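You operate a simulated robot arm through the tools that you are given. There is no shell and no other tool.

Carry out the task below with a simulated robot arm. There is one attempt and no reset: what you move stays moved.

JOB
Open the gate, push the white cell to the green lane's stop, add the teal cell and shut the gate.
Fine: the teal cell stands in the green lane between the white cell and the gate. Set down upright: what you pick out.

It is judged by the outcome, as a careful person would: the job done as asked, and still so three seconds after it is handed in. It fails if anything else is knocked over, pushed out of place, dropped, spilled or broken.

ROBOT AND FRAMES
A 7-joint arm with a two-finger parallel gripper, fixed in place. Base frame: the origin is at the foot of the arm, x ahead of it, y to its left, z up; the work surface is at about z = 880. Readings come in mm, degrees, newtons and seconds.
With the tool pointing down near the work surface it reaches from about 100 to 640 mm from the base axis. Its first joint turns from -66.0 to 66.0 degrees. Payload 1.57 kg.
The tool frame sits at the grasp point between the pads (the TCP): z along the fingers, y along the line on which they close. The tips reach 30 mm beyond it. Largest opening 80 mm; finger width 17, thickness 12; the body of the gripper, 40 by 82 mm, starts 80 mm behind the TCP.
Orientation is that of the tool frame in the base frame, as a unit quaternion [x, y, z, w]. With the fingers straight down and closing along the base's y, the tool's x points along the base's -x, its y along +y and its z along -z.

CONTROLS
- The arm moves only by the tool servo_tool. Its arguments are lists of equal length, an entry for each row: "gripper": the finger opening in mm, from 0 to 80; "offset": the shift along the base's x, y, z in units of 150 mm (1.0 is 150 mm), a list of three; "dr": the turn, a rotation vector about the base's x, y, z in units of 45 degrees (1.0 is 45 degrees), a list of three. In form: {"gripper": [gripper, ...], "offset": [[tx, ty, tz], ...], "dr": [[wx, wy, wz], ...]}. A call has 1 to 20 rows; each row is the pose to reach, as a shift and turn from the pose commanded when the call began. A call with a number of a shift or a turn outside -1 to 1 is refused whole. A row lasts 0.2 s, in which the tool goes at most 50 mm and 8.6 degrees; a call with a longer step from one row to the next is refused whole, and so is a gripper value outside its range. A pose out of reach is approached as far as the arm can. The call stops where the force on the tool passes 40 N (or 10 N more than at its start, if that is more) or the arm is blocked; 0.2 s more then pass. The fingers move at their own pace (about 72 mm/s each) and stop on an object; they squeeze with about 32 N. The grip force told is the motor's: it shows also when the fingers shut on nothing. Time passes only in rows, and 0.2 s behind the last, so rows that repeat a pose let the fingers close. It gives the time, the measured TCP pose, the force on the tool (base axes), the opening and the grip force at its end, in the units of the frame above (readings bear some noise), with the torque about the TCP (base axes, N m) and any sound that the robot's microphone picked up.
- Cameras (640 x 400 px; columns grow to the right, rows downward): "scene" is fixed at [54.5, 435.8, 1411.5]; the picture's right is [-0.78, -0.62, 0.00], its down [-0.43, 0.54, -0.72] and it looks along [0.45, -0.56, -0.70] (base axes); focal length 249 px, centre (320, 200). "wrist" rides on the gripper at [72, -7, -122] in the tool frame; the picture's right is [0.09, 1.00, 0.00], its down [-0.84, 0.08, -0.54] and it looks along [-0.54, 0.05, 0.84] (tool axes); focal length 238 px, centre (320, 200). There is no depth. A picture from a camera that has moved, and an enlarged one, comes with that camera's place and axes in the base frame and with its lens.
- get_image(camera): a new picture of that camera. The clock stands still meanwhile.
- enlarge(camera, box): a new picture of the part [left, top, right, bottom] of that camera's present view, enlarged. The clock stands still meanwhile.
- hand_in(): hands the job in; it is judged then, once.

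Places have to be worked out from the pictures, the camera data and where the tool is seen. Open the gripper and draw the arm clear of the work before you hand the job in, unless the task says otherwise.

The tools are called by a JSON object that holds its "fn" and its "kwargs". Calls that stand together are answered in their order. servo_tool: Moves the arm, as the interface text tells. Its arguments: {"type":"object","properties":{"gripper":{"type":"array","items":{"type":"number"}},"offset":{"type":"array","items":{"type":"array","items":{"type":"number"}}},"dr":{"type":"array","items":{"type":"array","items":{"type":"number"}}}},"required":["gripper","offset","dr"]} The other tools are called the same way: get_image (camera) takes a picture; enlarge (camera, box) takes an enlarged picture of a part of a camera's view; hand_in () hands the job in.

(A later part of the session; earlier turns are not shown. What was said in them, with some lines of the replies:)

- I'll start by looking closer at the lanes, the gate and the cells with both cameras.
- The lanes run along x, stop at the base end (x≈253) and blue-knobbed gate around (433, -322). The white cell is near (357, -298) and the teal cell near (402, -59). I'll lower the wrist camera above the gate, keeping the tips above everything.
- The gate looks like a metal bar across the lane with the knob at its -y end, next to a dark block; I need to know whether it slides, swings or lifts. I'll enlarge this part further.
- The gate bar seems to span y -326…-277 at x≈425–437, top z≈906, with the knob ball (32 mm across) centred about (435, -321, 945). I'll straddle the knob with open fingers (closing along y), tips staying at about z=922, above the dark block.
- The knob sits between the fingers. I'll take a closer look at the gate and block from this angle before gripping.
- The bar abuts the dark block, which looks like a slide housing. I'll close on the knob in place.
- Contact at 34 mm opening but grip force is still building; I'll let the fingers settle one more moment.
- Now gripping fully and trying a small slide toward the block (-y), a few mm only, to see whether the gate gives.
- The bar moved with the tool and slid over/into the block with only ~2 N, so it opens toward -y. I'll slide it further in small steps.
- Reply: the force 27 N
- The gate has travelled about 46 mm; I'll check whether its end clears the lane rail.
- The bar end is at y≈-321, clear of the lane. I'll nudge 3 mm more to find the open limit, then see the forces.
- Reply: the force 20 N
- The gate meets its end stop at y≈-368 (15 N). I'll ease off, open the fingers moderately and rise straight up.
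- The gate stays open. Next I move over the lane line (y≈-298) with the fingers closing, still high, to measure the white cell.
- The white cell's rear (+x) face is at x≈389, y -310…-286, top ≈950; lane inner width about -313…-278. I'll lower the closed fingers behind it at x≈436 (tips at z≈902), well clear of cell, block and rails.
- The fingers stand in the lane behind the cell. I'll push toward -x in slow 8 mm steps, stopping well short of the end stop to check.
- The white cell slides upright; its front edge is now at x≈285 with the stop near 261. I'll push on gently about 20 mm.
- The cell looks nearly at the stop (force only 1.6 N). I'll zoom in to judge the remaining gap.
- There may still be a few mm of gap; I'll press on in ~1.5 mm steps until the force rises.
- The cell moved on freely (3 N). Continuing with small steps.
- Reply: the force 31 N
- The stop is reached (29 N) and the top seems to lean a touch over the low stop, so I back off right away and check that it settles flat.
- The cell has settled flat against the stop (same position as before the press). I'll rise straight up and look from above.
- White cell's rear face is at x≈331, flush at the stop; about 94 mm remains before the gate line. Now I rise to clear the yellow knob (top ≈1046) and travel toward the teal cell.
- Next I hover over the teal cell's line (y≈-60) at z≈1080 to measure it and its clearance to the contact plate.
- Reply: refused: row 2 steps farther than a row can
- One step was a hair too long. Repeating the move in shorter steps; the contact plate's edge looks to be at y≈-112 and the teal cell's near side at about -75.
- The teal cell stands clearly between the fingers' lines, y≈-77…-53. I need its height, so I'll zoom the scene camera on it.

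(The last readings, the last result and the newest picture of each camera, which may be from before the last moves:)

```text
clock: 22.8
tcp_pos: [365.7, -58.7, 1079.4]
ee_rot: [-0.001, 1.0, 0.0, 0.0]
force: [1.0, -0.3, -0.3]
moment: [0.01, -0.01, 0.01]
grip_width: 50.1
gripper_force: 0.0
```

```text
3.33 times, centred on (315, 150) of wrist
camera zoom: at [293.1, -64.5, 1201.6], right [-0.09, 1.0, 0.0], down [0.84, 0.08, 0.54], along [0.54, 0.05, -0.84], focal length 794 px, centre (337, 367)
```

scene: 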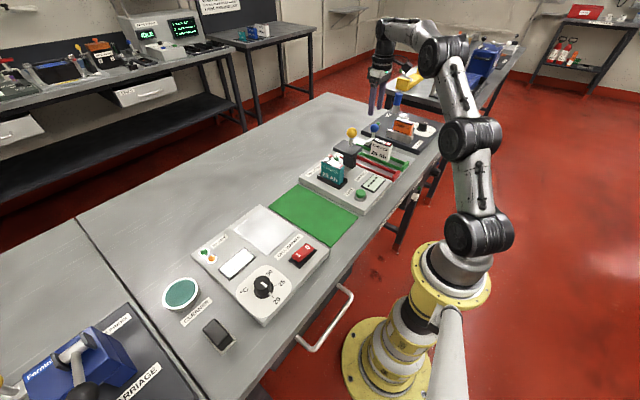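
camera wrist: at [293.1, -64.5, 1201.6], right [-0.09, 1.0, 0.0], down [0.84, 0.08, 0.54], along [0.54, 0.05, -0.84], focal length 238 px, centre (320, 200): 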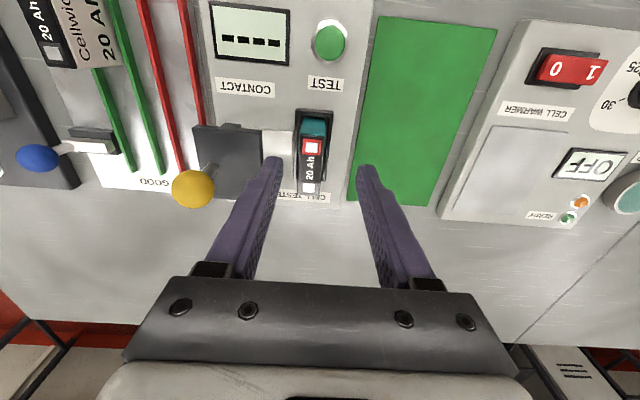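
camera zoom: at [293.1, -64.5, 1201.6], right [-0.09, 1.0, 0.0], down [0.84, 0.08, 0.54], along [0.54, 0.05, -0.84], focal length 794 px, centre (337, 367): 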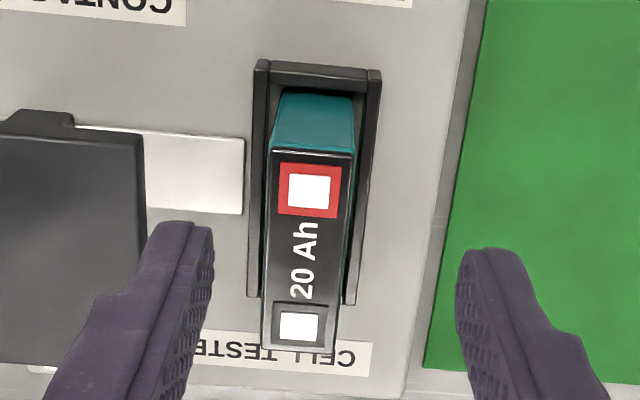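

Teal cell: x≈367–434 (centre ≈401), y≈-77…-53 (centre ≈-65.5), top ≈971; nest rim ≈920; contact plate edge ≈-112. I'll align above it with a 44 mm opening, tips still above the cell top, and verify.

{"fn": "servo_tool", "kwargs": {"gripper": [44, 44, 44, 44], "offset": [[0.12, -0.025, 0], [0.24, -0.051, -0.1], [0.24, -0.051, -0.4], [0.24, -0.051, -0.4]], "dr": [[0, 0, 0], [0, 0, 0], [0, 0, 0], [0, 0, 0]]}}

{"fn": "get_image", "kwargs": {"camera": "wrist"}}

{"fn": "enlarge", "kwargs": {"camera": "scene", "box": [300, 110, 380, 190]}}

```text
clock: 23.8
tcp_pos: [402.0, -67.3, 1018.1]
ee_rot: [0.0, 1.0, 0.0, 0.0]
force: [-0.5, -0.6, -0.1]
moment: [0.0, 0.01, 0.0]
grip_width: 44.0
gripper_force: 0.1
```

```text
taken
camera wrist: at [330.2, -73.9, 1141.4], right [-0.09, 1.0, 0.0], down [0.84, 0.08, 0.54], along [0.54, 0.05, -0.84], focal length 238 px, centre (320, 200)
```

wrist: 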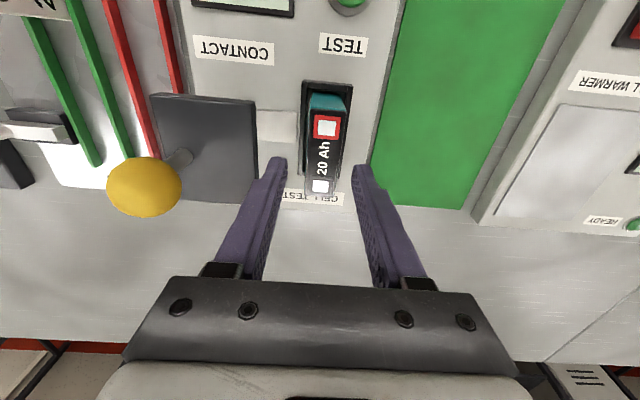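

```text
5.00 times, centred on (340, 150) of scene
camera zoom: at [54.6, 435.8, 1411.5], right [-0.78, -0.62, 0.0], down [-0.43, 0.54, -0.72], along [0.45, -0.56, -0.7], focal length 1244 px, centre (220, 450)
```

zoom: 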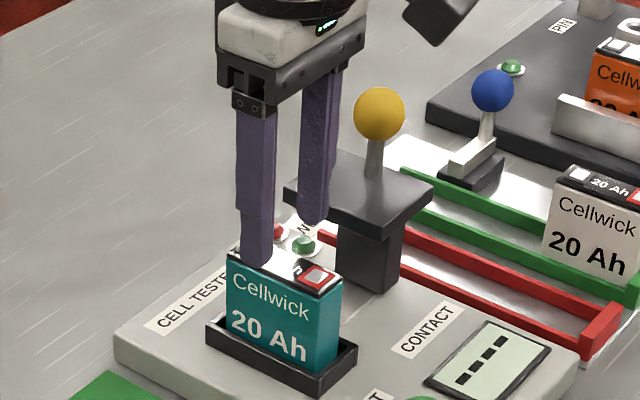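

I'll zoom the wrist view to confirm the cell is centred between the fingers.

{"fn": "enlarge", "kwargs": {"camera": "wrist", "box": [240, 70, 400, 210]}}

```text
2.86 times, centred on (320, 140) of wrist
camera zoom: at [330.2, -73.9, 1141.4], right [-0.09, 1.0, 0.0], down [0.84, 0.08, 0.54], along [0.54, 0.05, -0.84], focal length 681 px, centre (320, 371)
```

zoom: 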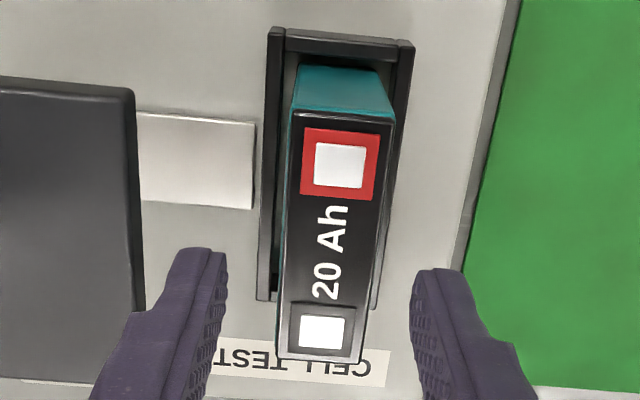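

Centred after a +2 mm correction in y (cell centre y≈-64.7); plate clearance ≈12 mm. I'll descend to TCP z≈959 (tips ≈929, above the 920 rim) slowly, not closing yet.

{"fn": "servo_tool", "kwargs": {"gripper": [44, 44, 44, 44, 44, 44], "offset": [[0, 0.015, 0], [0, 0.015, -0.1], [0, 0.015, -0.2], [0, 0.015, -0.3], [0, 0.015, -0.403], [0, 0.015, -0.403]], "dr": [[0, 0, 0], [0, 0, 0], [0, 0, 0], [0, 0, 0], [0, 0, 0], [0, 0, 0]]}}

{"fn": "get_image", "kwargs": {"camera": "wrist"}}

{"fn": "enlarge", "kwargs": {"camera": "scene", "box": [300, 120, 380, 200]}}

```text
clock: 25.2
tcp_pos: [400.1, -66.1, 959.5]
ee_rot: [0.0, 1.0, -0.001, 0.0]
force: [-0.2, 0.7, -0.9]
moment: [0.01, -0.01, 0.01]
grip_width: 44.1
gripper_force: 0.1
```

```text
taken
camera wrist: at [328.4, -71.8, 1082.7], right [-0.09, 1.0, 0.0], down [0.84, 0.08, 0.54], along [0.54, 0.05, -0.84], focal length 238 px, centre (320, 200)
```

wrist: 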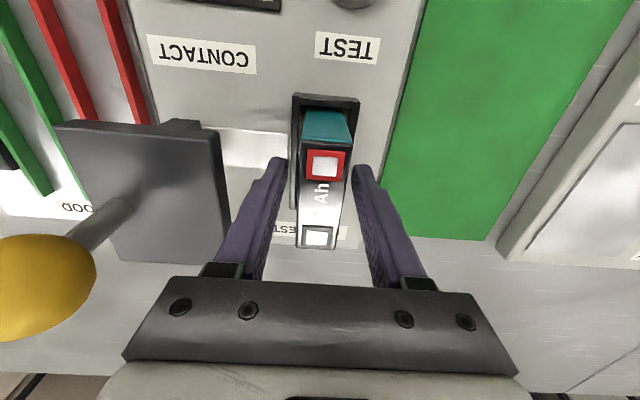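

```text
5.00 times, centred on (340, 160) of scene
camera zoom: at [54.5, 435.8, 1411.5], right [-0.78, -0.62, 0.0], down [-0.43, 0.54, -0.72], along [0.45, -0.56, -0.7], focal length 1244 px, centre (220, 400)
```

zoom: 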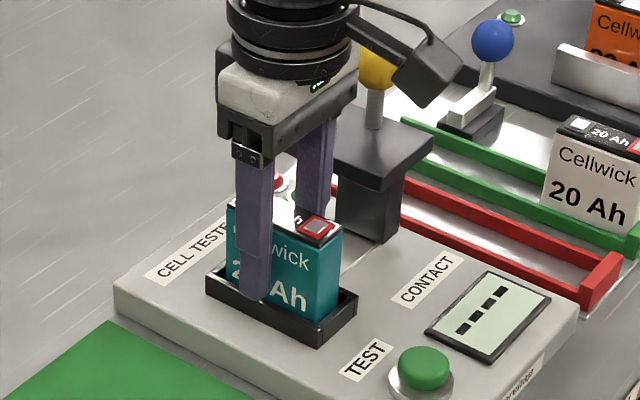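

The fingers straddle the teal cell neatly. Closing on it now.

{"fn": "servo_tool", "kwargs": {"gripper": [20, 10, 0, 0, 0], "offset": [[0, 0, 0], [0, 0, 0], [0, 0, 0], [0, 0, 0], [0, 0, 0]], "dr": [[0, 0, 0], [0, 0, 0], [0, 0, 0], [0, 0, 0], [0, 0, 0]]}}

{"fn": "get_image", "kwargs": {"camera": "wrist"}}

```text
clock: 26.4
tcp_pos: [401.2, -65.4, 960.4]
ee_rot: [0.0, 1.0, 0.0, 0.0]
force: [0.5, -0.6, -0.7]
moment: [0.02, -0.04, 0.01]
grip_width: 26.0
gripper_force: 31.6
```

```text
taken
camera wrist: at [328.4, -71.7, 1082.8], right [-0.09, 1.0, 0.0], down [0.84, 0.08, 0.54], along [0.54, 0.05, -0.84], focal length 238 px, centre (320, 200)
```

wrist: 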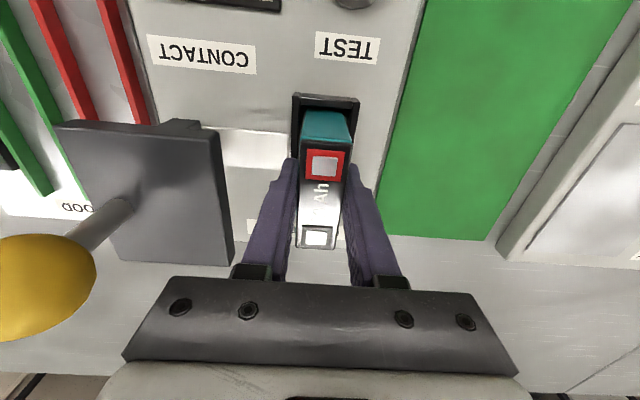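

Held at 26 mm width with 32 N. Lifting straight up slowly at first.

{"fn": "servo_tool", "kwargs": {"gripper": [0, 0, 0, 0, 0, 0, 0, 0], "offset": [[0, 0, 0.03], [0, 0, 0.07], [0, 0, 0.13], [0, 0, 0.2], [0, 0, 0.3], [0, 0, 0.42], [0, 0, 0.55], [0, 0, 0.55]], "dr": [[0, 0, 0], [0, 0, 0], [0, 0, 0], [0, 0, 0], [0, 0, 0], [0, 0, 0], [0, 0, 0], [0, 0, 0]]}}

{"fn": "get_image", "kwargs": {"camera": "wrist"}}

{"fn": "enlarge", "kwargs": {"camera": "scene", "box": [280, 60, 420, 200]}}

```text
clock: 28.2
tcp_pos: [402.0, -65.2, 1042.8]
ee_rot: [0.0, 1.0, 0.001, 0.0]
force: [0.5, -0.1, -2.9]
moment: [0.0, 0.02, 0.0]
grip_width: 26.0
gripper_force: 31.6
```

```text
taken
camera wrist: at [329.4, -72.0, 1165.3], right [-0.09, 1.0, 0.0], down [0.84, 0.08, 0.54], along [0.54, 0.05, -0.84], focal length 238 px, centre (320, 200)
```

wrist: 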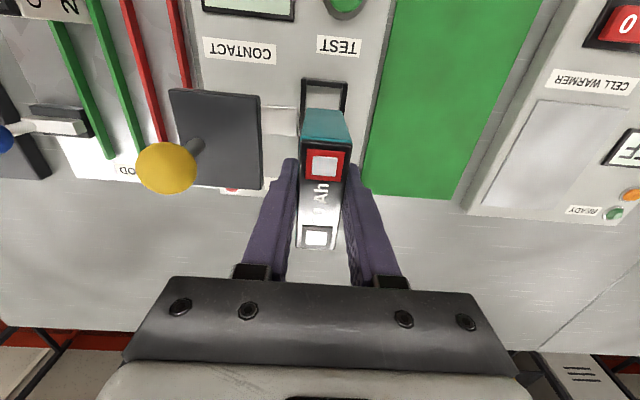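

```text
2.86 times, centred on (350, 130) of scene
camera zoom: at [54.6, 435.8, 1411.5], right [-0.78, -0.62, 0.0], down [-0.43, 0.54, -0.72], along [0.45, -0.56, -0.7], focal length 711 px, centre (234, 400)
```

zoom: 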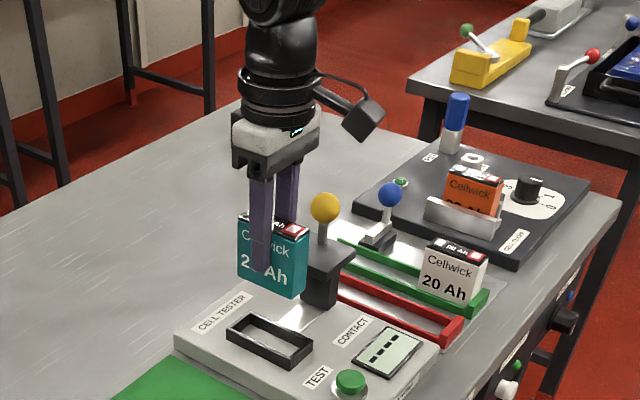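

The cell hangs level, ~2.5 N weight. I'll rise until its bottom clears the yellow knob (TCP ≈1125), then travel across toward the green lane.

{"fn": "servo_tool", "kwargs": {"gripper": [0, 0, 0, 0, 0, 0, 0, 0, 0], "offset": [[0, 0, 0.2], [0, 0, 0.4], [0, 0, 0.56], [-0.05, -0.15, 0.56], [-0.1, -0.35, 0.56], [-0.15, -0.55, 0.56], [-0.18, -0.75, 0.56], [-0.18, -0.95, 0.56], [-0.18, -0.95, 0.56]], "dr": [[0, 0, 0], [0, 0, 0], [0, 0, 0], [0, 0, 0], [0, 0, 0], [0, 0, 0], [0, 0, 0], [0, 0, 0], [0, 0, 0]]}}

{"fn": "enlarge", "kwargs": {"camera": "scene", "box": [280, 60, 440, 200]}}

```text
clock: 30.2
tcp_pos: [373.2, -207.6, 1127.7]
ee_rot: [-0.001, 1.0, 0.001, 0.001]
force: [0.2, -0.6, -1.7]
moment: [0.0, 0.0, 0.01]
grip_width: 25.6
gripper_force: 32.1
```

```text
2.86 times, centred on (360, 130) of scene
camera zoom: at [54.6, 435.7, 1411.5], right [-0.78, -0.62, 0.0], down [-0.43, 0.54, -0.72], along [0.45, -0.56, -0.7], focal length 711 px, centre (206, 400)
```

zoom: 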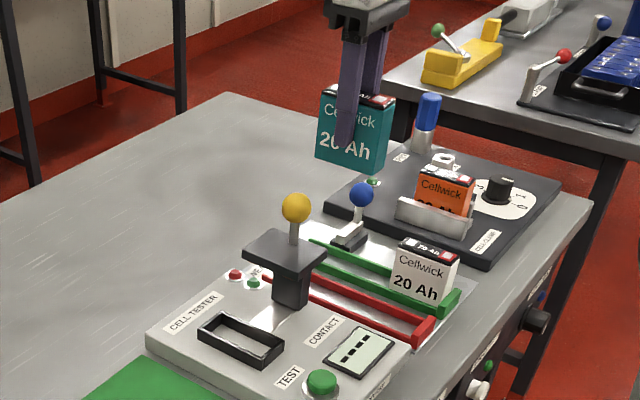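

Clear of the contact. Moving on over the green lane, then lowering to z≈1035 (cell bottom ≈982, still above everything) to check alignment.

{"fn": "servo_tool", "kwargs": {"gripper": [0, 0, 0, 0, 0, 0, 0, 0], "offset": [[0, -0.2, 0], [0, -0.4, 0], [0, -0.593, 0], [0, -0.593, -0.15], [0, -0.593, -0.35], [0, -0.593, -0.5], [0, -0.593, -0.61], [0, -0.593, -0.61]], "dr": [[0, 0, 0], [0, 0, 0], [0, 0, 0], [0, 0, 0], [0, 0, 0], [0, 0, 0], [0, 0, 0], [0, 0, 0]]}}

{"fn": "get_image", "kwargs": {"camera": "wrist"}}

{"fn": "enlarge", "kwargs": {"camera": "wrist", "box": [260, 40, 420, 260]}}

{"fn": "enlarge", "kwargs": {"camera": "scene", "box": [330, 90, 430, 180]}}

```text
clock: 32.0
tcp_pos: [373.6, -294.3, 1035.4]
ee_rot: [0.0, 1.0, 0.0, 0.0]
force: [-0.5, 0.1, -2.4]
moment: [-0.03, 0.02, -0.03]
grip_width: 25.9
gripper_force: 32.2
```

```text
taken
camera wrist: at [302.6, -301.8, 1157.9], right [-0.09, 1.0, 0.0], down [0.84, 0.08, 0.54], along [0.54, 0.05, -0.84], focal length 238 px, centre (320, 200)
```

wrist: 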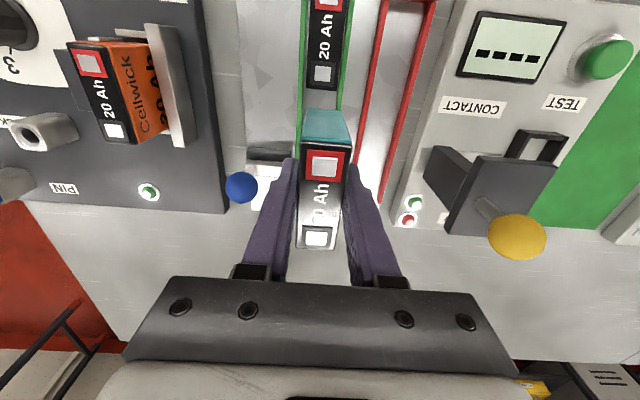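

```text
1.82 times, centred on (340, 150) of wrist
camera zoom: at [302.6, -301.8, 1157.9], right [-0.09, 1.0, 0.0], down [0.84, 0.08, 0.54], along [0.54, 0.05, -0.84], focal length 433 px, centre (284, 291)
```

zoom: 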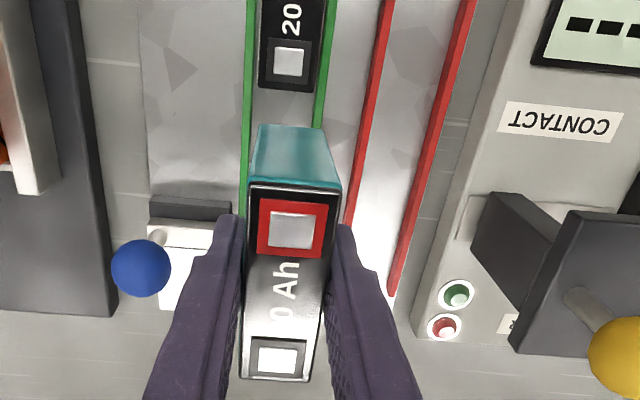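

```text
4.44 times, centred on (380, 135) of scene
camera zoom: at [54.6, 435.7, 1411.5], right [-0.78, -0.62, 0.0], down [-0.43, 0.54, -0.72], along [0.45, -0.56, -0.7], focal length 1106 px, centre (53, 489)
```

zoom: 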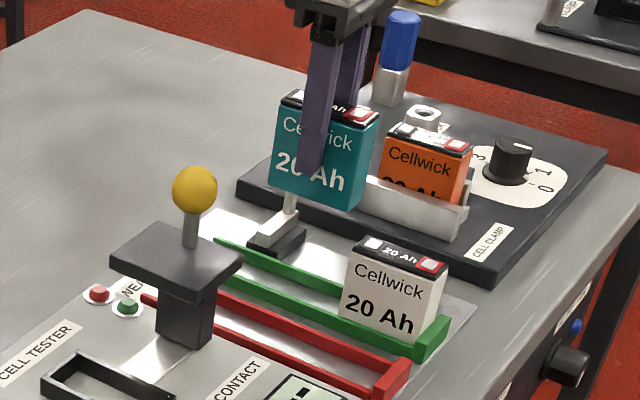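

Teal hangs above the lane; lane centre ≈-298, white's rear face ≈332, so teal at x≈341–408 leaves gaps to both white cell and gate. I'll shift y by -2.7 mm and lower to just above the floor (TCP ≈947).

{"fn": "servo_tool", "kwargs": {"gripper": [0, 0, 0, 0, 0, 0, 0, 0], "offset": [[0, -0.018, 0], [0, -0.018, -0.1], [0, -0.018, -0.2], [0, -0.018, -0.3], [0, -0.018, -0.4], [0, -0.018, -0.5], [0, -0.018, -0.593], [0, -0.018, -0.593]], "dr": [[0, 0, 0], [0, 0, 0], [0, 0, 0], [0, 0, 0], [0, 0, 0], [0, 0, 0], [0, 0, 0], [0, 0, 0]]}}

{"fn": "enlarge", "kwargs": {"camera": "wrist", "box": [240, 0, 440, 260]}}

{"fn": "enlarge", "kwargs": {"camera": "scene", "box": [345, 105, 425, 175]}}

```text
clock: 33.8
tcp_pos: [374.9, -296.3, 946.7]
ee_rot: [0.0, 1.0, 0.0, 0.0]
force: [-0.3, 0.3, -2.5]
moment: [0.02, -0.02, 0.0]
grip_width: 25.9
gripper_force: 31.8
```

```text
1.54 times, centred on (340, 130) of wrist
camera zoom: at [303.0, -304.1, 1068.4], right [-0.09, 1.0, 0.0], down [0.84, 0.08, 0.54], along [0.54, 0.05, -0.84], focal length 367 px, centre (289, 308)
```

zoom: 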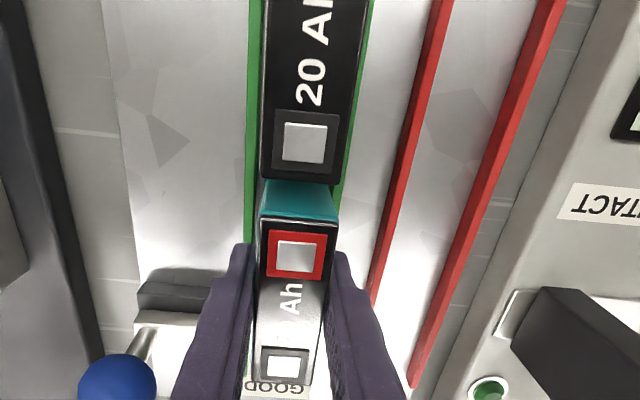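

```text
5.71 times, centred on (385, 140) of scene
camera zoom: at [54.6, 435.7, 1411.5], right [-0.78, -0.62, 0.0], down [-0.43, 0.54, -0.72], along [0.45, -0.56, -0.7], focal length 1422 px, centre (-51, 543)
```

zoom: 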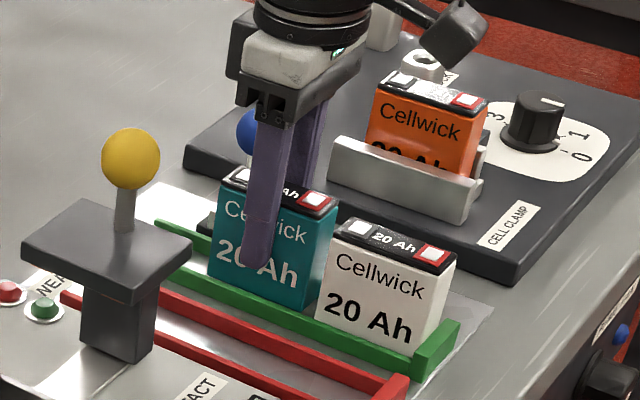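

Everything lines up: about 7 mm gap to the white cell, 14 mm to the gate line. I'll shift 2 mm toward the gate and lower in small steps feeling for the floor.

{"fn": "servo_tool", "kwargs": {"gripper": [0, 0, 0, 0, 0], "offset": [[0.013, 0, 0], [0.013, 0, -0.015], [0.013, 0, -0.03], [0.013, 0, -0.04], [0.013, 0, -0.04]], "dr": [[0, 0, 0], [0, 0, 0], [0, 0, 0], [0, 0, 0], [0, 0, 0]]}}

```text
clock: 35.0
tcp_pos: [375.2, -298.5, 939.5]
ee_rot: [0.0, 1.0, 0.0, 0.001]
force: [-0.1, 0.3, -2.9]
moment: [0.02, -0.03, -0.01]
grip_width: 25.8
gripper_force: 31.7
```

No floor contact yet (force still -2.9 N). Continuing down in 1 mm steps.

{"fn": "servo_tool", "kwargs": {"gripper": [0, 0, 0], "offset": [[0, 0, -0.007], [0, 0, -0.014], [0, 0, -0.014]], "dr": [[0, 0, 0], [0, 0, 0], [0, 0, 0]]}}

{"fn": "enlarge", "kwargs": {"camera": "scene", "box": [365, 130, 405, 165]}}

```text
clock: 35.8
tcp_pos: [376.5, -298.6, 938.5]
ee_rot: [0.0, 1.0, 0.0, 0.0]
force: [-2.8, 0.6, 2.1]
moment: [0.04, 0.23, 0.0]
grip_width: 25.5
gripper_force: 32.2
```

```text
11.43 times, centred on (385, 148) of scene
camera zoom: at [54.5, 435.8, 1411.5], right [-0.78, -0.62, 0.0], down [-0.43, 0.54, -0.72], along [0.45, -0.56, -0.7], focal length 2844 px, centre (-423, 800)
```

zoom: 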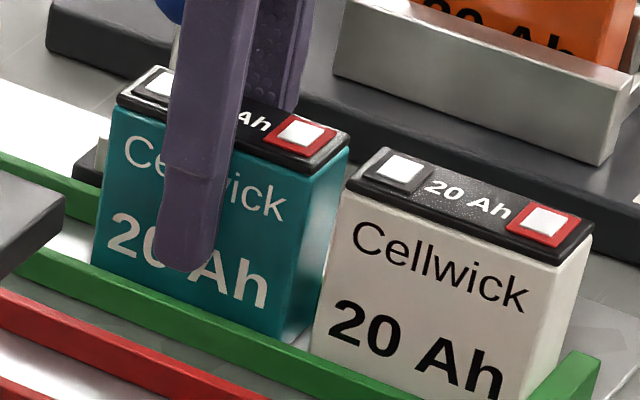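

Floor contact felt (z force swung by +5 N). Opening the fingers gently to release.

{"fn": "servo_tool", "kwargs": {"gripper": [22, 28, 34, 40, 40, 40], "offset": [[0, 0, 0], [0, 0, 0], [0, 0, 0], [0, 0, 0], [0, 0, 0], [0, 0, 0]], "dr": [[0, 0, 0], [0, 0, 0], [0, 0, 0], [0, 0, 0], [0, 0, 0], [0, 0, 0]]}}

{"fn": "enlarge", "kwargs": {"camera": "scene", "box": [365, 130, 405, 165]}}

{"fn": "enlarge", "kwargs": {"camera": "wrist", "box": [240, 0, 440, 260]}}

```text
clock: 37.2
tcp_pos: [375.8, -298.2, 938.0]
ee_rot: [0.0, 1.0, 0.0, 0.0]
force: [-0.3, 0.5, 0.1]
moment: [0.0, 0.03, 0.0]
grip_width: 40.0
gripper_force: 0.1
```

```text
11.43 times, centred on (385, 148) of scene
camera zoom: at [54.5, 435.8, 1411.5], right [-0.78, -0.62, 0.0], down [-0.43, 0.54, -0.72], along [0.45, -0.56, -0.7], focal length 2844 px, centre (-423, 800)
```

zoom: 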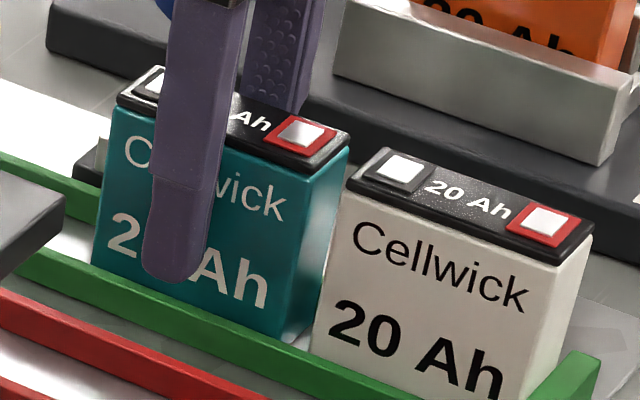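

```text
1.54 times, centred on (340, 130) of wrist
camera zoom: at [304.1, -304.5, 1060.4], right [-0.09, 1.0, 0.0], down [0.84, 0.08, 0.54], along [0.54, 0.05, -0.84], focal length 367 px, centre (289, 308)
```

zoom: 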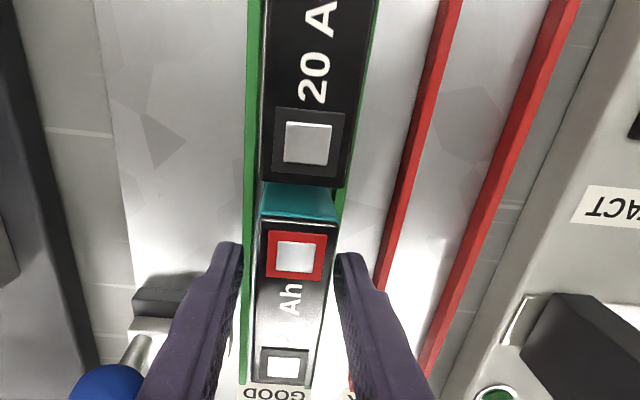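

The teal cell stands upright and did not shift. I'll withdraw straight up and check from above.

{"fn": "servo_tool", "kwargs": {"gripper": [42, 42, 42, 42, 42, 42], "offset": [[0, 0, 0.06], [0, 0, 0.15], [0, 0, 0.3], [0, 0, 0.5], [0, 0, 0.69], [0, 0, 0.69]], "dr": [[0, 0, 0], [0, 0, 0], [0, 0, 0], [0, 0, 0], [0, 0, 0], [0, 0, 0]]}}

{"fn": "get_image", "kwargs": {"camera": "wrist"}}

{"fn": "enlarge", "kwargs": {"camera": "wrist", "box": [220, 50, 420, 210]}}

{"fn": "enlarge", "kwargs": {"camera": "scene", "box": [345, 105, 425, 175]}}

```text
clock: 38.6
tcp_pos: [375.9, -298.0, 1040.6]
ee_rot: [0.0, 1.0, 0.0, 0.0]
force: [0.4, 0.0, -0.8]
moment: [0.0, 0.03, 0.01]
grip_width: 42.0
gripper_force: 0.0
```

```text
taken
camera wrist: at [305.2, -304.6, 1164.3], right [-0.09, 1.0, 0.0], down [0.84, 0.08, 0.54], along [0.54, 0.05, -0.84], focal length 238 px, centre (320, 200)
```

wrist: 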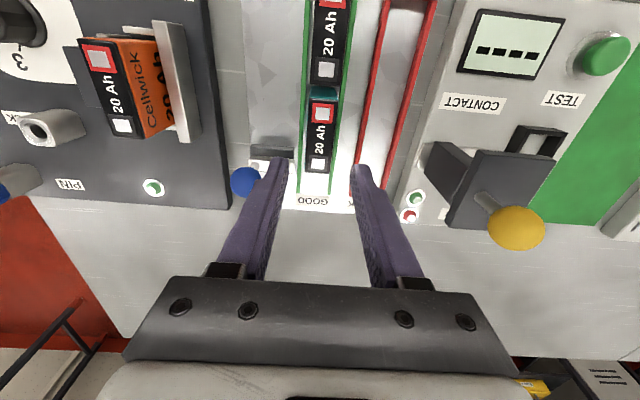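

```text
2.50 times, centred on (320, 130) of wrist
camera zoom: at [305.2, -304.6, 1164.3], right [-0.09, 1.0, 0.0], down [0.84, 0.08, 0.54], along [0.54, 0.05, -0.84], focal length 596 px, centre (320, 375)
```

zoom: 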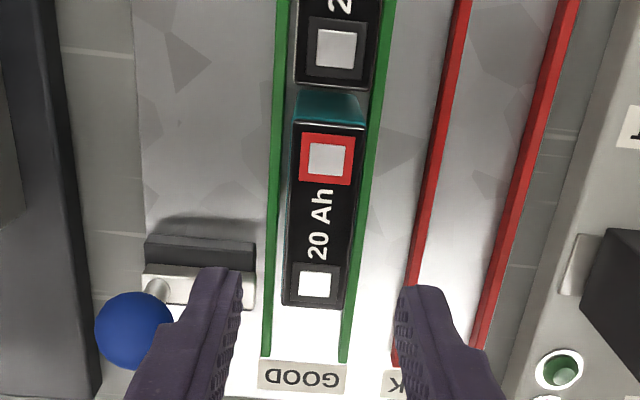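

```text
5.71 times, centred on (385, 140) of scene
camera zoom: at [54.5, 435.8, 1411.5], right [-0.78, -0.62, 0.0], down [-0.43, 0.54, -0.72], along [0.45, -0.56, -0.7], focal length 1422 px, centre (-51, 543)
```

zoom: 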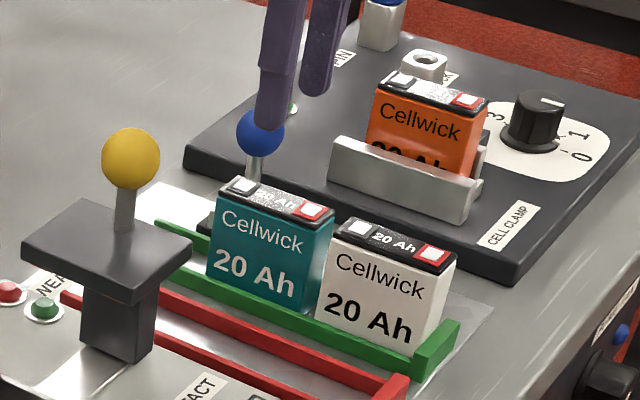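

I want to be sure the gate's path clears the teal cell's rear face, so I'll zoom on that region.

{"fn": "enlarge", "kwargs": {"camera": "wrist", "box": [240, 120, 360, 210]}}

```text
4.44 times, centred on (300, 165) of wrist
camera zoom: at [305.2, -304.6, 1164.3], right [-0.09, 1.0, 0.0], down [0.84, 0.08, 0.54], along [0.54, 0.05, -0.84], focal length 1059 px, centre (409, 356)
```

zoom: 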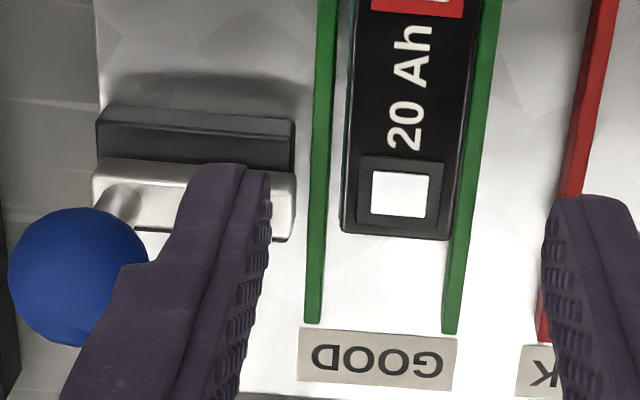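

The gate bar's front is around x≈420 while the teal's rear face is ≈412, so the gate should pass clear. Now I go back over the open gate's knob (≈(435, -368)), staying high.

{"fn": "servo_tool", "kwargs": {"gripper": [56, 56, 56, 56, 56], "offset": [[0.2, -0.15, 0], [0.393, -0.35, 0], [0.393, -0.469, 0], [0.393, -0.469, -0.2], [0.393, -0.469, -0.2]], "dr": [[0, 0, 0], [0, 0, 0], [0, 0, 0], [0, 0, 0], [0, 0, 0]]}}

{"fn": "get_image", "kwargs": {"camera": "wrist"}}

{"fn": "enlarge", "kwargs": {"camera": "wrist", "box": [240, 90, 420, 220]}}

```text
clock: 39.8
tcp_pos: [434.9, -366.9, 1011.8]
ee_rot: [0.0, 1.0, 0.0, 0.0]
force: [-0.1, 0.3, -0.7]
moment: [0.0, 0.0, 0.0]
grip_width: 55.9
gripper_force: 0.0
```

```text
taken
camera wrist: at [362.9, -373.2, 1134.2], right [-0.09, 1.0, 0.0], down [0.84, 0.08, 0.54], along [0.54, 0.05, -0.84], focal length 238 px, centre (320, 200)
```

wrist: 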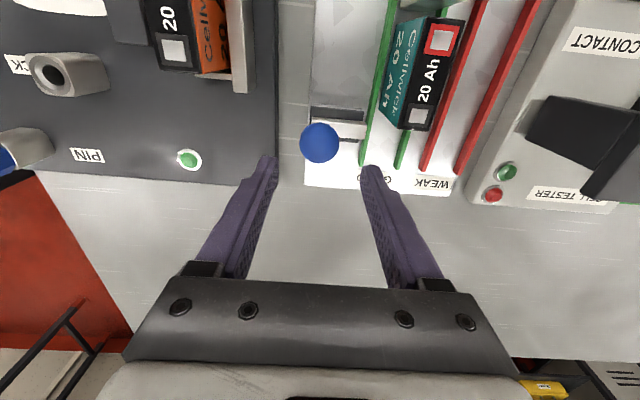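

```text
3.08 times, centred on (330, 155) of wrist
camera zoom: at [362.9, -373.2, 1134.2], right [-0.09, 1.0, 0.0], down [0.84, 0.08, 0.54], along [0.54, 0.05, -0.84], focal length 733 px, centre (289, 338)
```

zoom: 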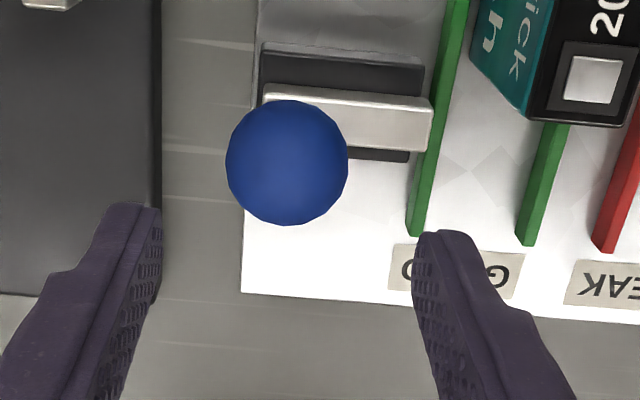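

The knob is at about (430, -368). I'll shift 3 mm toward -x, descend around it and grip.

{"fn": "servo_tool", "kwargs": {"gripper": [56, 56, 56, 56, 0, 0, 0, 0], "offset": [[-0.02, 0, -0.1], [-0.02, 0, -0.25], [-0.02, 0, -0.4], [-0.02, 0, -0.4], [-0.02, 0, -0.4], [-0.02, 0, -0.4], [-0.02, 0, -0.4], [-0.02, 0, -0.4]], "dr": [[0, 0, 0], [0, 0, 0], [0, 0, 0], [0, 0, 0], [0, 0, 0], [0, 0, 0], [0, 0, 0], [0, 0, 0]]}}

{"fn": "enlarge", "kwargs": {"camera": "wrist", "box": [240, 70, 440, 230]}}

{"fn": "enlarge", "kwargs": {"camera": "scene", "box": [335, 95, 425, 175]}}

```text
clock: 41.6
tcp_pos: [430.8, -366.9, 951.4]
ee_rot: [0.001, 1.0, 0.0, 0.001]
force: [-0.2, -1.9, -3.6]
moment: [-0.02, -0.34, 0.03]
grip_width: 31.3
gripper_force: 40.3
```

```text
2.50 times, centred on (340, 150) of wrist
camera zoom: at [359.8, -373.4, 1073.1], right [-0.09, 1.0, 0.0], down [0.84, 0.08, 0.54], along [0.54, 0.05, -0.84], focal length 596 px, centre (270, 325)
```

zoom: 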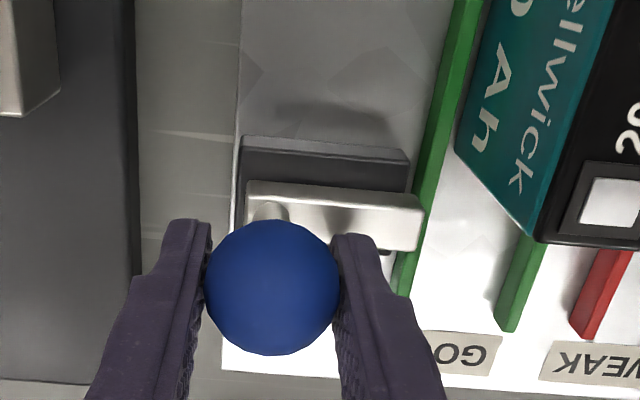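

```text
5.00 times, centred on (380, 135) of scene
camera zoom: at [54.6, 435.7, 1411.5], right [-0.78, -0.62, 0.0], down [-0.43, 0.54, -0.72], along [0.45, -0.56, -0.7], focal length 1244 px, centre (20, 525)
```

zoom: 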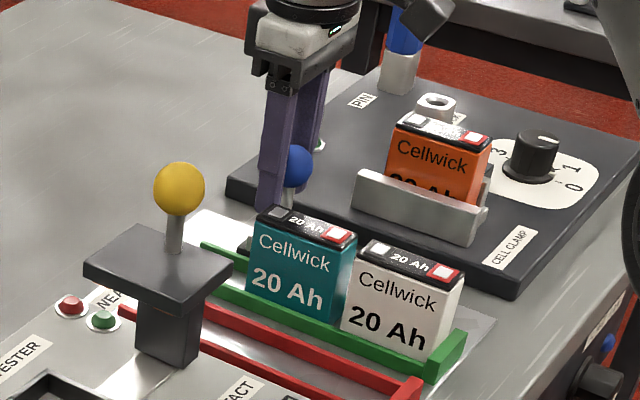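

Knob gripped. Teal's rear bottom corner projects at x≈411, clear of the bar. I slide the gate shut in +y, slowly, about 39 mm first.

{"fn": "servo_tool", "kwargs": {"gripper": [0, 0, 0, 0, 0, 0, 0, 0], "offset": [[0, 0.03, 0], [0, 0.07, 0], [0, 0.11, 0], [0, 0.15, 0], [0, 0.19, 0], [0, 0.23, 0], [0, 0.26, 0], [0, 0.26, 0]], "dr": [[0, 0, 0], [0, 0, 0], [0, 0, 0], [0, 0, 0], [0, 0, 0], [0, 0, 0], [0, 0, 0], [0, 0, 0]]}}

{"fn": "enlarge", "kwargs": {"camera": "wrist", "box": [240, 70, 440, 230]}}

```text
clock: 43.4
tcp_pos: [431.4, -328.5, 951.1]
ee_rot: [-0.001, 1.0, 0.001, -0.002]
force: [-8.2, 1.3, -10.8]
moment: [-0.08, -0.27, -0.16]
grip_width: 31.4
gripper_force: 40.9
```

```text
2.50 times, centred on (340, 150) of wrist
camera zoom: at [360.2, -334.9, 1073.4], right [-0.09, 1.0, 0.0], down [0.84, 0.08, 0.54], along [0.54, 0.05, -0.84], focal length 596 px, centre (270, 325)
```

zoom: 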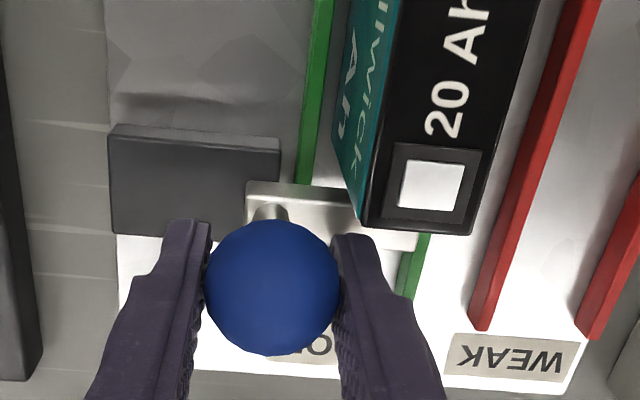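

The gate passes freely behind the teal cell. Continuing the last ~8 mm in small steps until it meets the closed end.

{"fn": "servo_tool", "kwargs": {"gripper": [0, 0, 0, 0, 0], "offset": [[0, 0.015, 0], [0, 0.03, 0], [0, 0.045, 0], [0, 0.055, 0], [0, 0.055, 0]], "dr": [[0, 0, 0], [0, 0, 0], [0, 0, 0], [0, 0, 0], [0, 0, 0]]}}

{"fn": "enlarge", "kwargs": {"camera": "wrist", "box": [240, 70, 440, 230]}}

```text
clock: 44.6
tcp_pos: [432.0, -323.1, 951.3]
ee_rot: [0.0, 1.0, 0.0, -0.001]
force: [-6.1, -4.4, -17.3]
moment: [-0.05, 0.23, 0.16]
grip_width: 31.3
gripper_force: 40.3
```

```text
2.50 times, centred on (340, 150) of wrist
camera zoom: at [360.0, -328.5, 1073.3], right [-0.09, 1.0, 0.0], down [0.84, 0.08, 0.54], along [0.54, 0.05, -0.84], focal length 596 px, centre (270, 325)
```

zoom: 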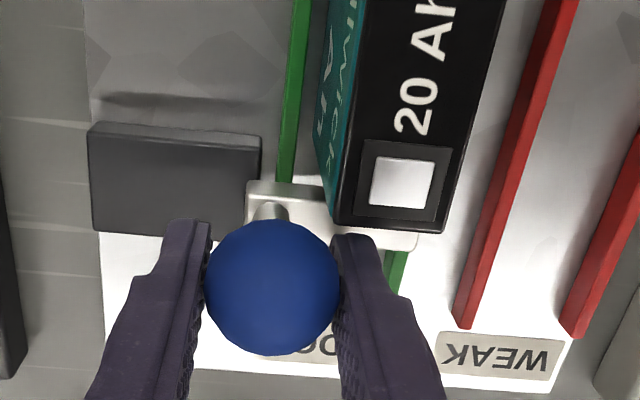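

By comparison with the first picture the bar is back to within about 1 mm of its original closed place. One small extra nudge to confirm the end stop.

{"fn": "servo_tool", "kwargs": {"gripper": [0, 0, 0], "offset": [[0, 0.007, 0], [0, 0.014, 0], [0, 0.014, 0]], "dr": [[0, 0, 0], [0, 0, 0], [0, 0, 0]]}}

```text
clock: 45.4
tcp_pos: [431.8, -322.2, 951.0]
ee_rot: [0.002, 1.0, -0.001, 0.001]
force: [-3.8, -21.3, -24.6]
moment: [0.14, -0.42, 0.05]
grip_width: 31.3
gripper_force: 40.3
```

The gate is firmly at its closed end (21 N reaction). I ease off, open the fingers and rise straight up.

{"fn": "servo_tool", "kwargs": {"gripper": [0, 0, 36, 46, 46, 46, 46, 46, 46], "offset": [[0, -0.014, 0], [0, -0.014, 0], [0, -0.014, 0], [0, -0.014, 0], [0, -0.014, 0.05], [0, -0.014, 0.2], [0, -0.014, 0.4], [0, -0.014, 0.65], [0, -0.014, 0.65]], "dr": [[0, 0, 0], [0, 0, 0], [0, 0, 0], [0, 0, 0], [0, 0, 0], [0, 0, 0], [0, 0, 0], [0, 0, 0], [0, 0, 0]]}}

{"fn": "get_image", "kwargs": {"camera": "wrist"}}

{"fn": "enlarge", "kwargs": {"camera": "scene", "box": [335, 105, 425, 175]}}

```text
clock: 47.4
tcp_pos: [432.9, -322.3, 1050.2]
ee_rot: [0.0, 1.0, 0.0, 0.0]
force: [0.3, 0.1, -0.6]
moment: [0.01, 0.03, -0.02]
grip_width: 46.2
gripper_force: 0.1
```

```text
taken
camera wrist: at [360.7, -328.1, 1172.1], right [-0.09, 1.0, 0.0], down [0.84, 0.08, 0.54], along [0.54, 0.05, -0.84], focal length 238 px, centre (320, 200)
```

wrist: 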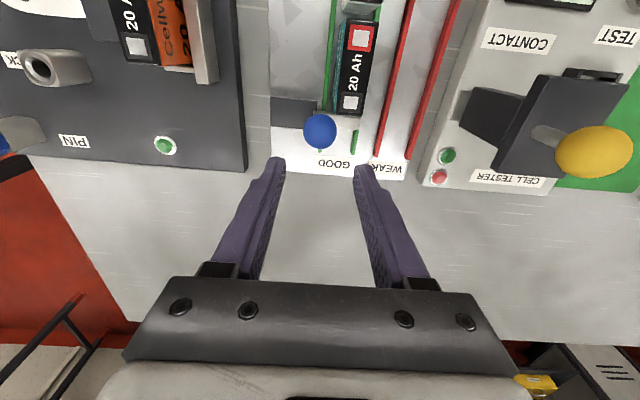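

```text
5.71 times, centred on (380, 140) of scene
camera zoom: at [54.5, 435.8, 1411.5], right [-0.78, -0.62, 0.0], down [-0.43, 0.54, -0.72], along [0.45, -0.56, -0.7], focal length 1422 px, centre (-23, 543)
```

zoom: 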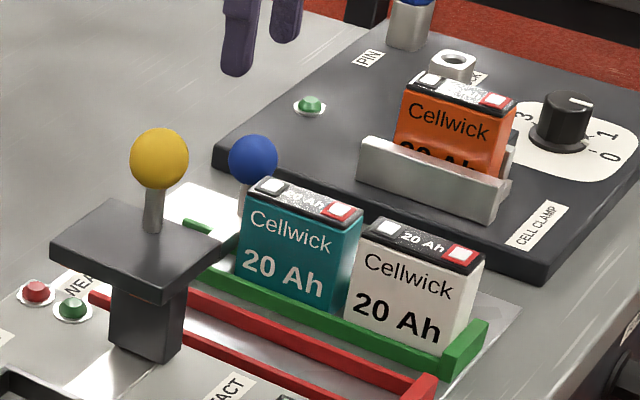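

Gate shut, both cells upright. I'll draw the arm back up to the starting pose and compare with the first wrist view.

{"fn": "servo_tool", "kwargs": {"gripper": [60, 80, 80, 80, 80], "offset": [[0, 0, 0.25], [-0.15, 0, 0.45], [-0.35, 0, 0.615], [-0.593, 0, 0.615], [-0.593, 0, 0.615]], "dr": [[0, 0, 0], [0, 0, 0], [0, 0, 0], [0, 0, 0], [0, 0, 0]]}}

{"fn": "get_image", "kwargs": {"camera": "wrist"}}

{"fn": "enlarge", "kwargs": {"camera": "wrist", "box": [260, 20, 420, 200]}}

{"fn": "enlarge", "kwargs": {"camera": "scene", "box": [335, 105, 425, 175]}}

```text
clock: 48.6
tcp_pos: [341.1, -322.8, 1141.8]
ee_rot: [0.0, 1.0, 0.0, 0.0]
force: [-2.0, -0.1, 0.1]
moment: [-0.02, 0.03, -0.01]
grip_width: 80.1
gripper_force: 0.0
```

```text
taken
camera wrist: at [269.8, -329.3, 1263.5], right [-0.09, 1.0, 0.0], down [0.84, 0.08, 0.54], along [0.54, 0.05, -0.84], focal length 238 px, centre (320, 200)
```

wrist: 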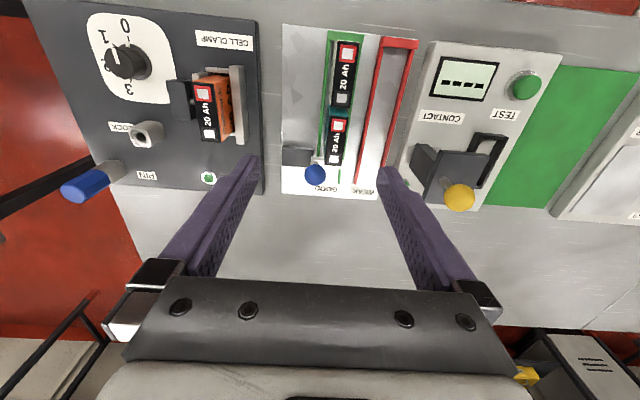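

```text
2.22 times, centred on (340, 110) of wrist
camera zoom: at [269.8, -329.3, 1263.5], right [-0.09, 1.0, 0.0], down [0.84, 0.08, 0.54], along [0.54, 0.05, -0.84], focal length 530 px, centre (276, 400)
```

zoom: 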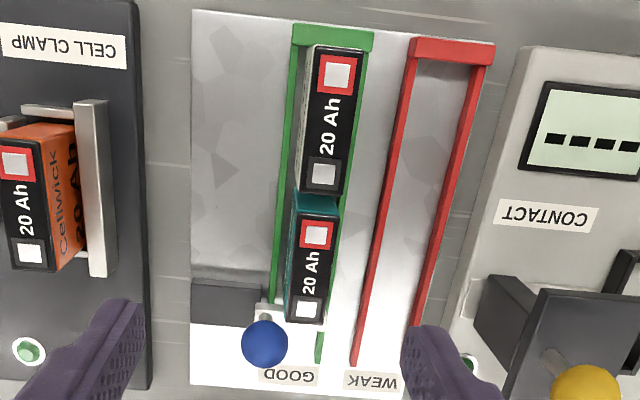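

```text
5.71 times, centred on (380, 140) of scene
camera zoom: at [54.5, 435.8, 1411.5], right [-0.78, -0.62, 0.0], down [-0.43, 0.54, -0.72], along [0.45, -0.56, -0.7], focal length 1422 px, centre (-23, 543)
```

zoom: 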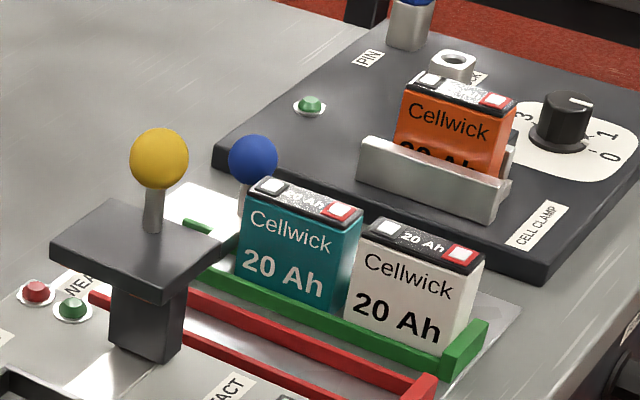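

Everything matches the starting layout except the moved cells. One last zoom on the stop end and gate end to confirm contact and closure.

{"fn": "enlarge", "kwargs": {"camera": "wrist", "box": [315, 25, 375, 75]}}

{"fn": "enlarge", "kwargs": {"camera": "wrist", "box": [275, 120, 375, 200]}}

{"fn": "enlarge", "kwargs": {"camera": "scene", "box": [380, 140, 420, 170]}}

```text
8.00 times, centred on (345, 50) of wrist
camera zoom: at [269.8, -329.3, 1263.5], right [-0.09, 1.0, 0.0], down [0.84, 0.08, 0.54], along [0.54, 0.05, -0.84], focal length 1907 px, centre (120, 1400)
```

zoom: 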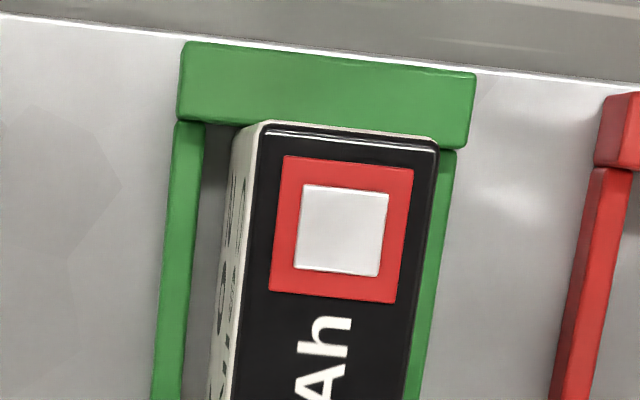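

```text
5.00 times, centred on (325, 160) of wrist
camera zoom: at [269.8, -329.3, 1263.5], right [-0.09, 1.0, 0.0], down [0.84, 0.08, 0.54], along [0.54, 0.05, -0.84], focal length 1192 px, centre (295, 400)
```

zoom: 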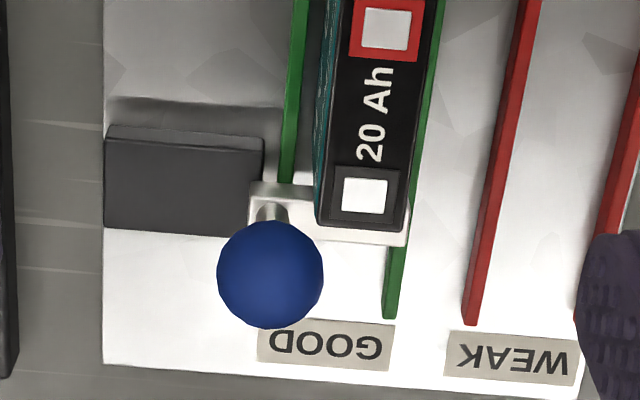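

```text
13.33 times, centred on (400, 155) of scene
camera zoom: at [54.5, 435.8, 1411.5], right [-0.78, -0.62, 0.0], down [-0.43, 0.54, -0.72], along [0.45, -0.56, -0.7], focal length 3318 px, centre (-747, 800)
```

zoom: 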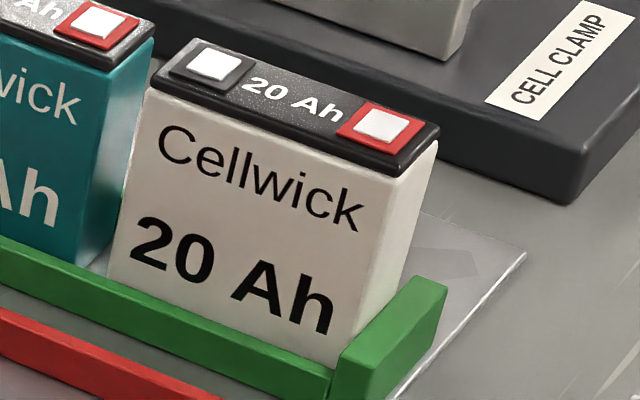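

The white cell's front face (x≈262) touches the stop (x≈262), and the teal cell stands upright behind it. The gate bar spans the full lane as it did at the start, the gripper is open and the arm is clear. Handing in.

{"fn": "hand_in", "kwargs": {}}

```text
The job is handed in.
```

The job is done and handed in; I don't have the judge's result.

- **Gate:** I slid it open by its blue knob and shut it again at the end. It met its closed stop firmly and sits where it was at the start.
- **White cell:** It is against the green lane's stop and upright. The push ended at about 29 N against the stop. I backed off straight away and it settled flat.
- **Teal cell:** I lifted it from the tester and set it down upright in the green lane between the white cell and the gate. It has roughly 8–10 mm of gap on each side.
- **Everything else:** In the last pictures, nothing else has moved or fallen. The gripper is open and the arm is back near its starting pose, clear of the work.
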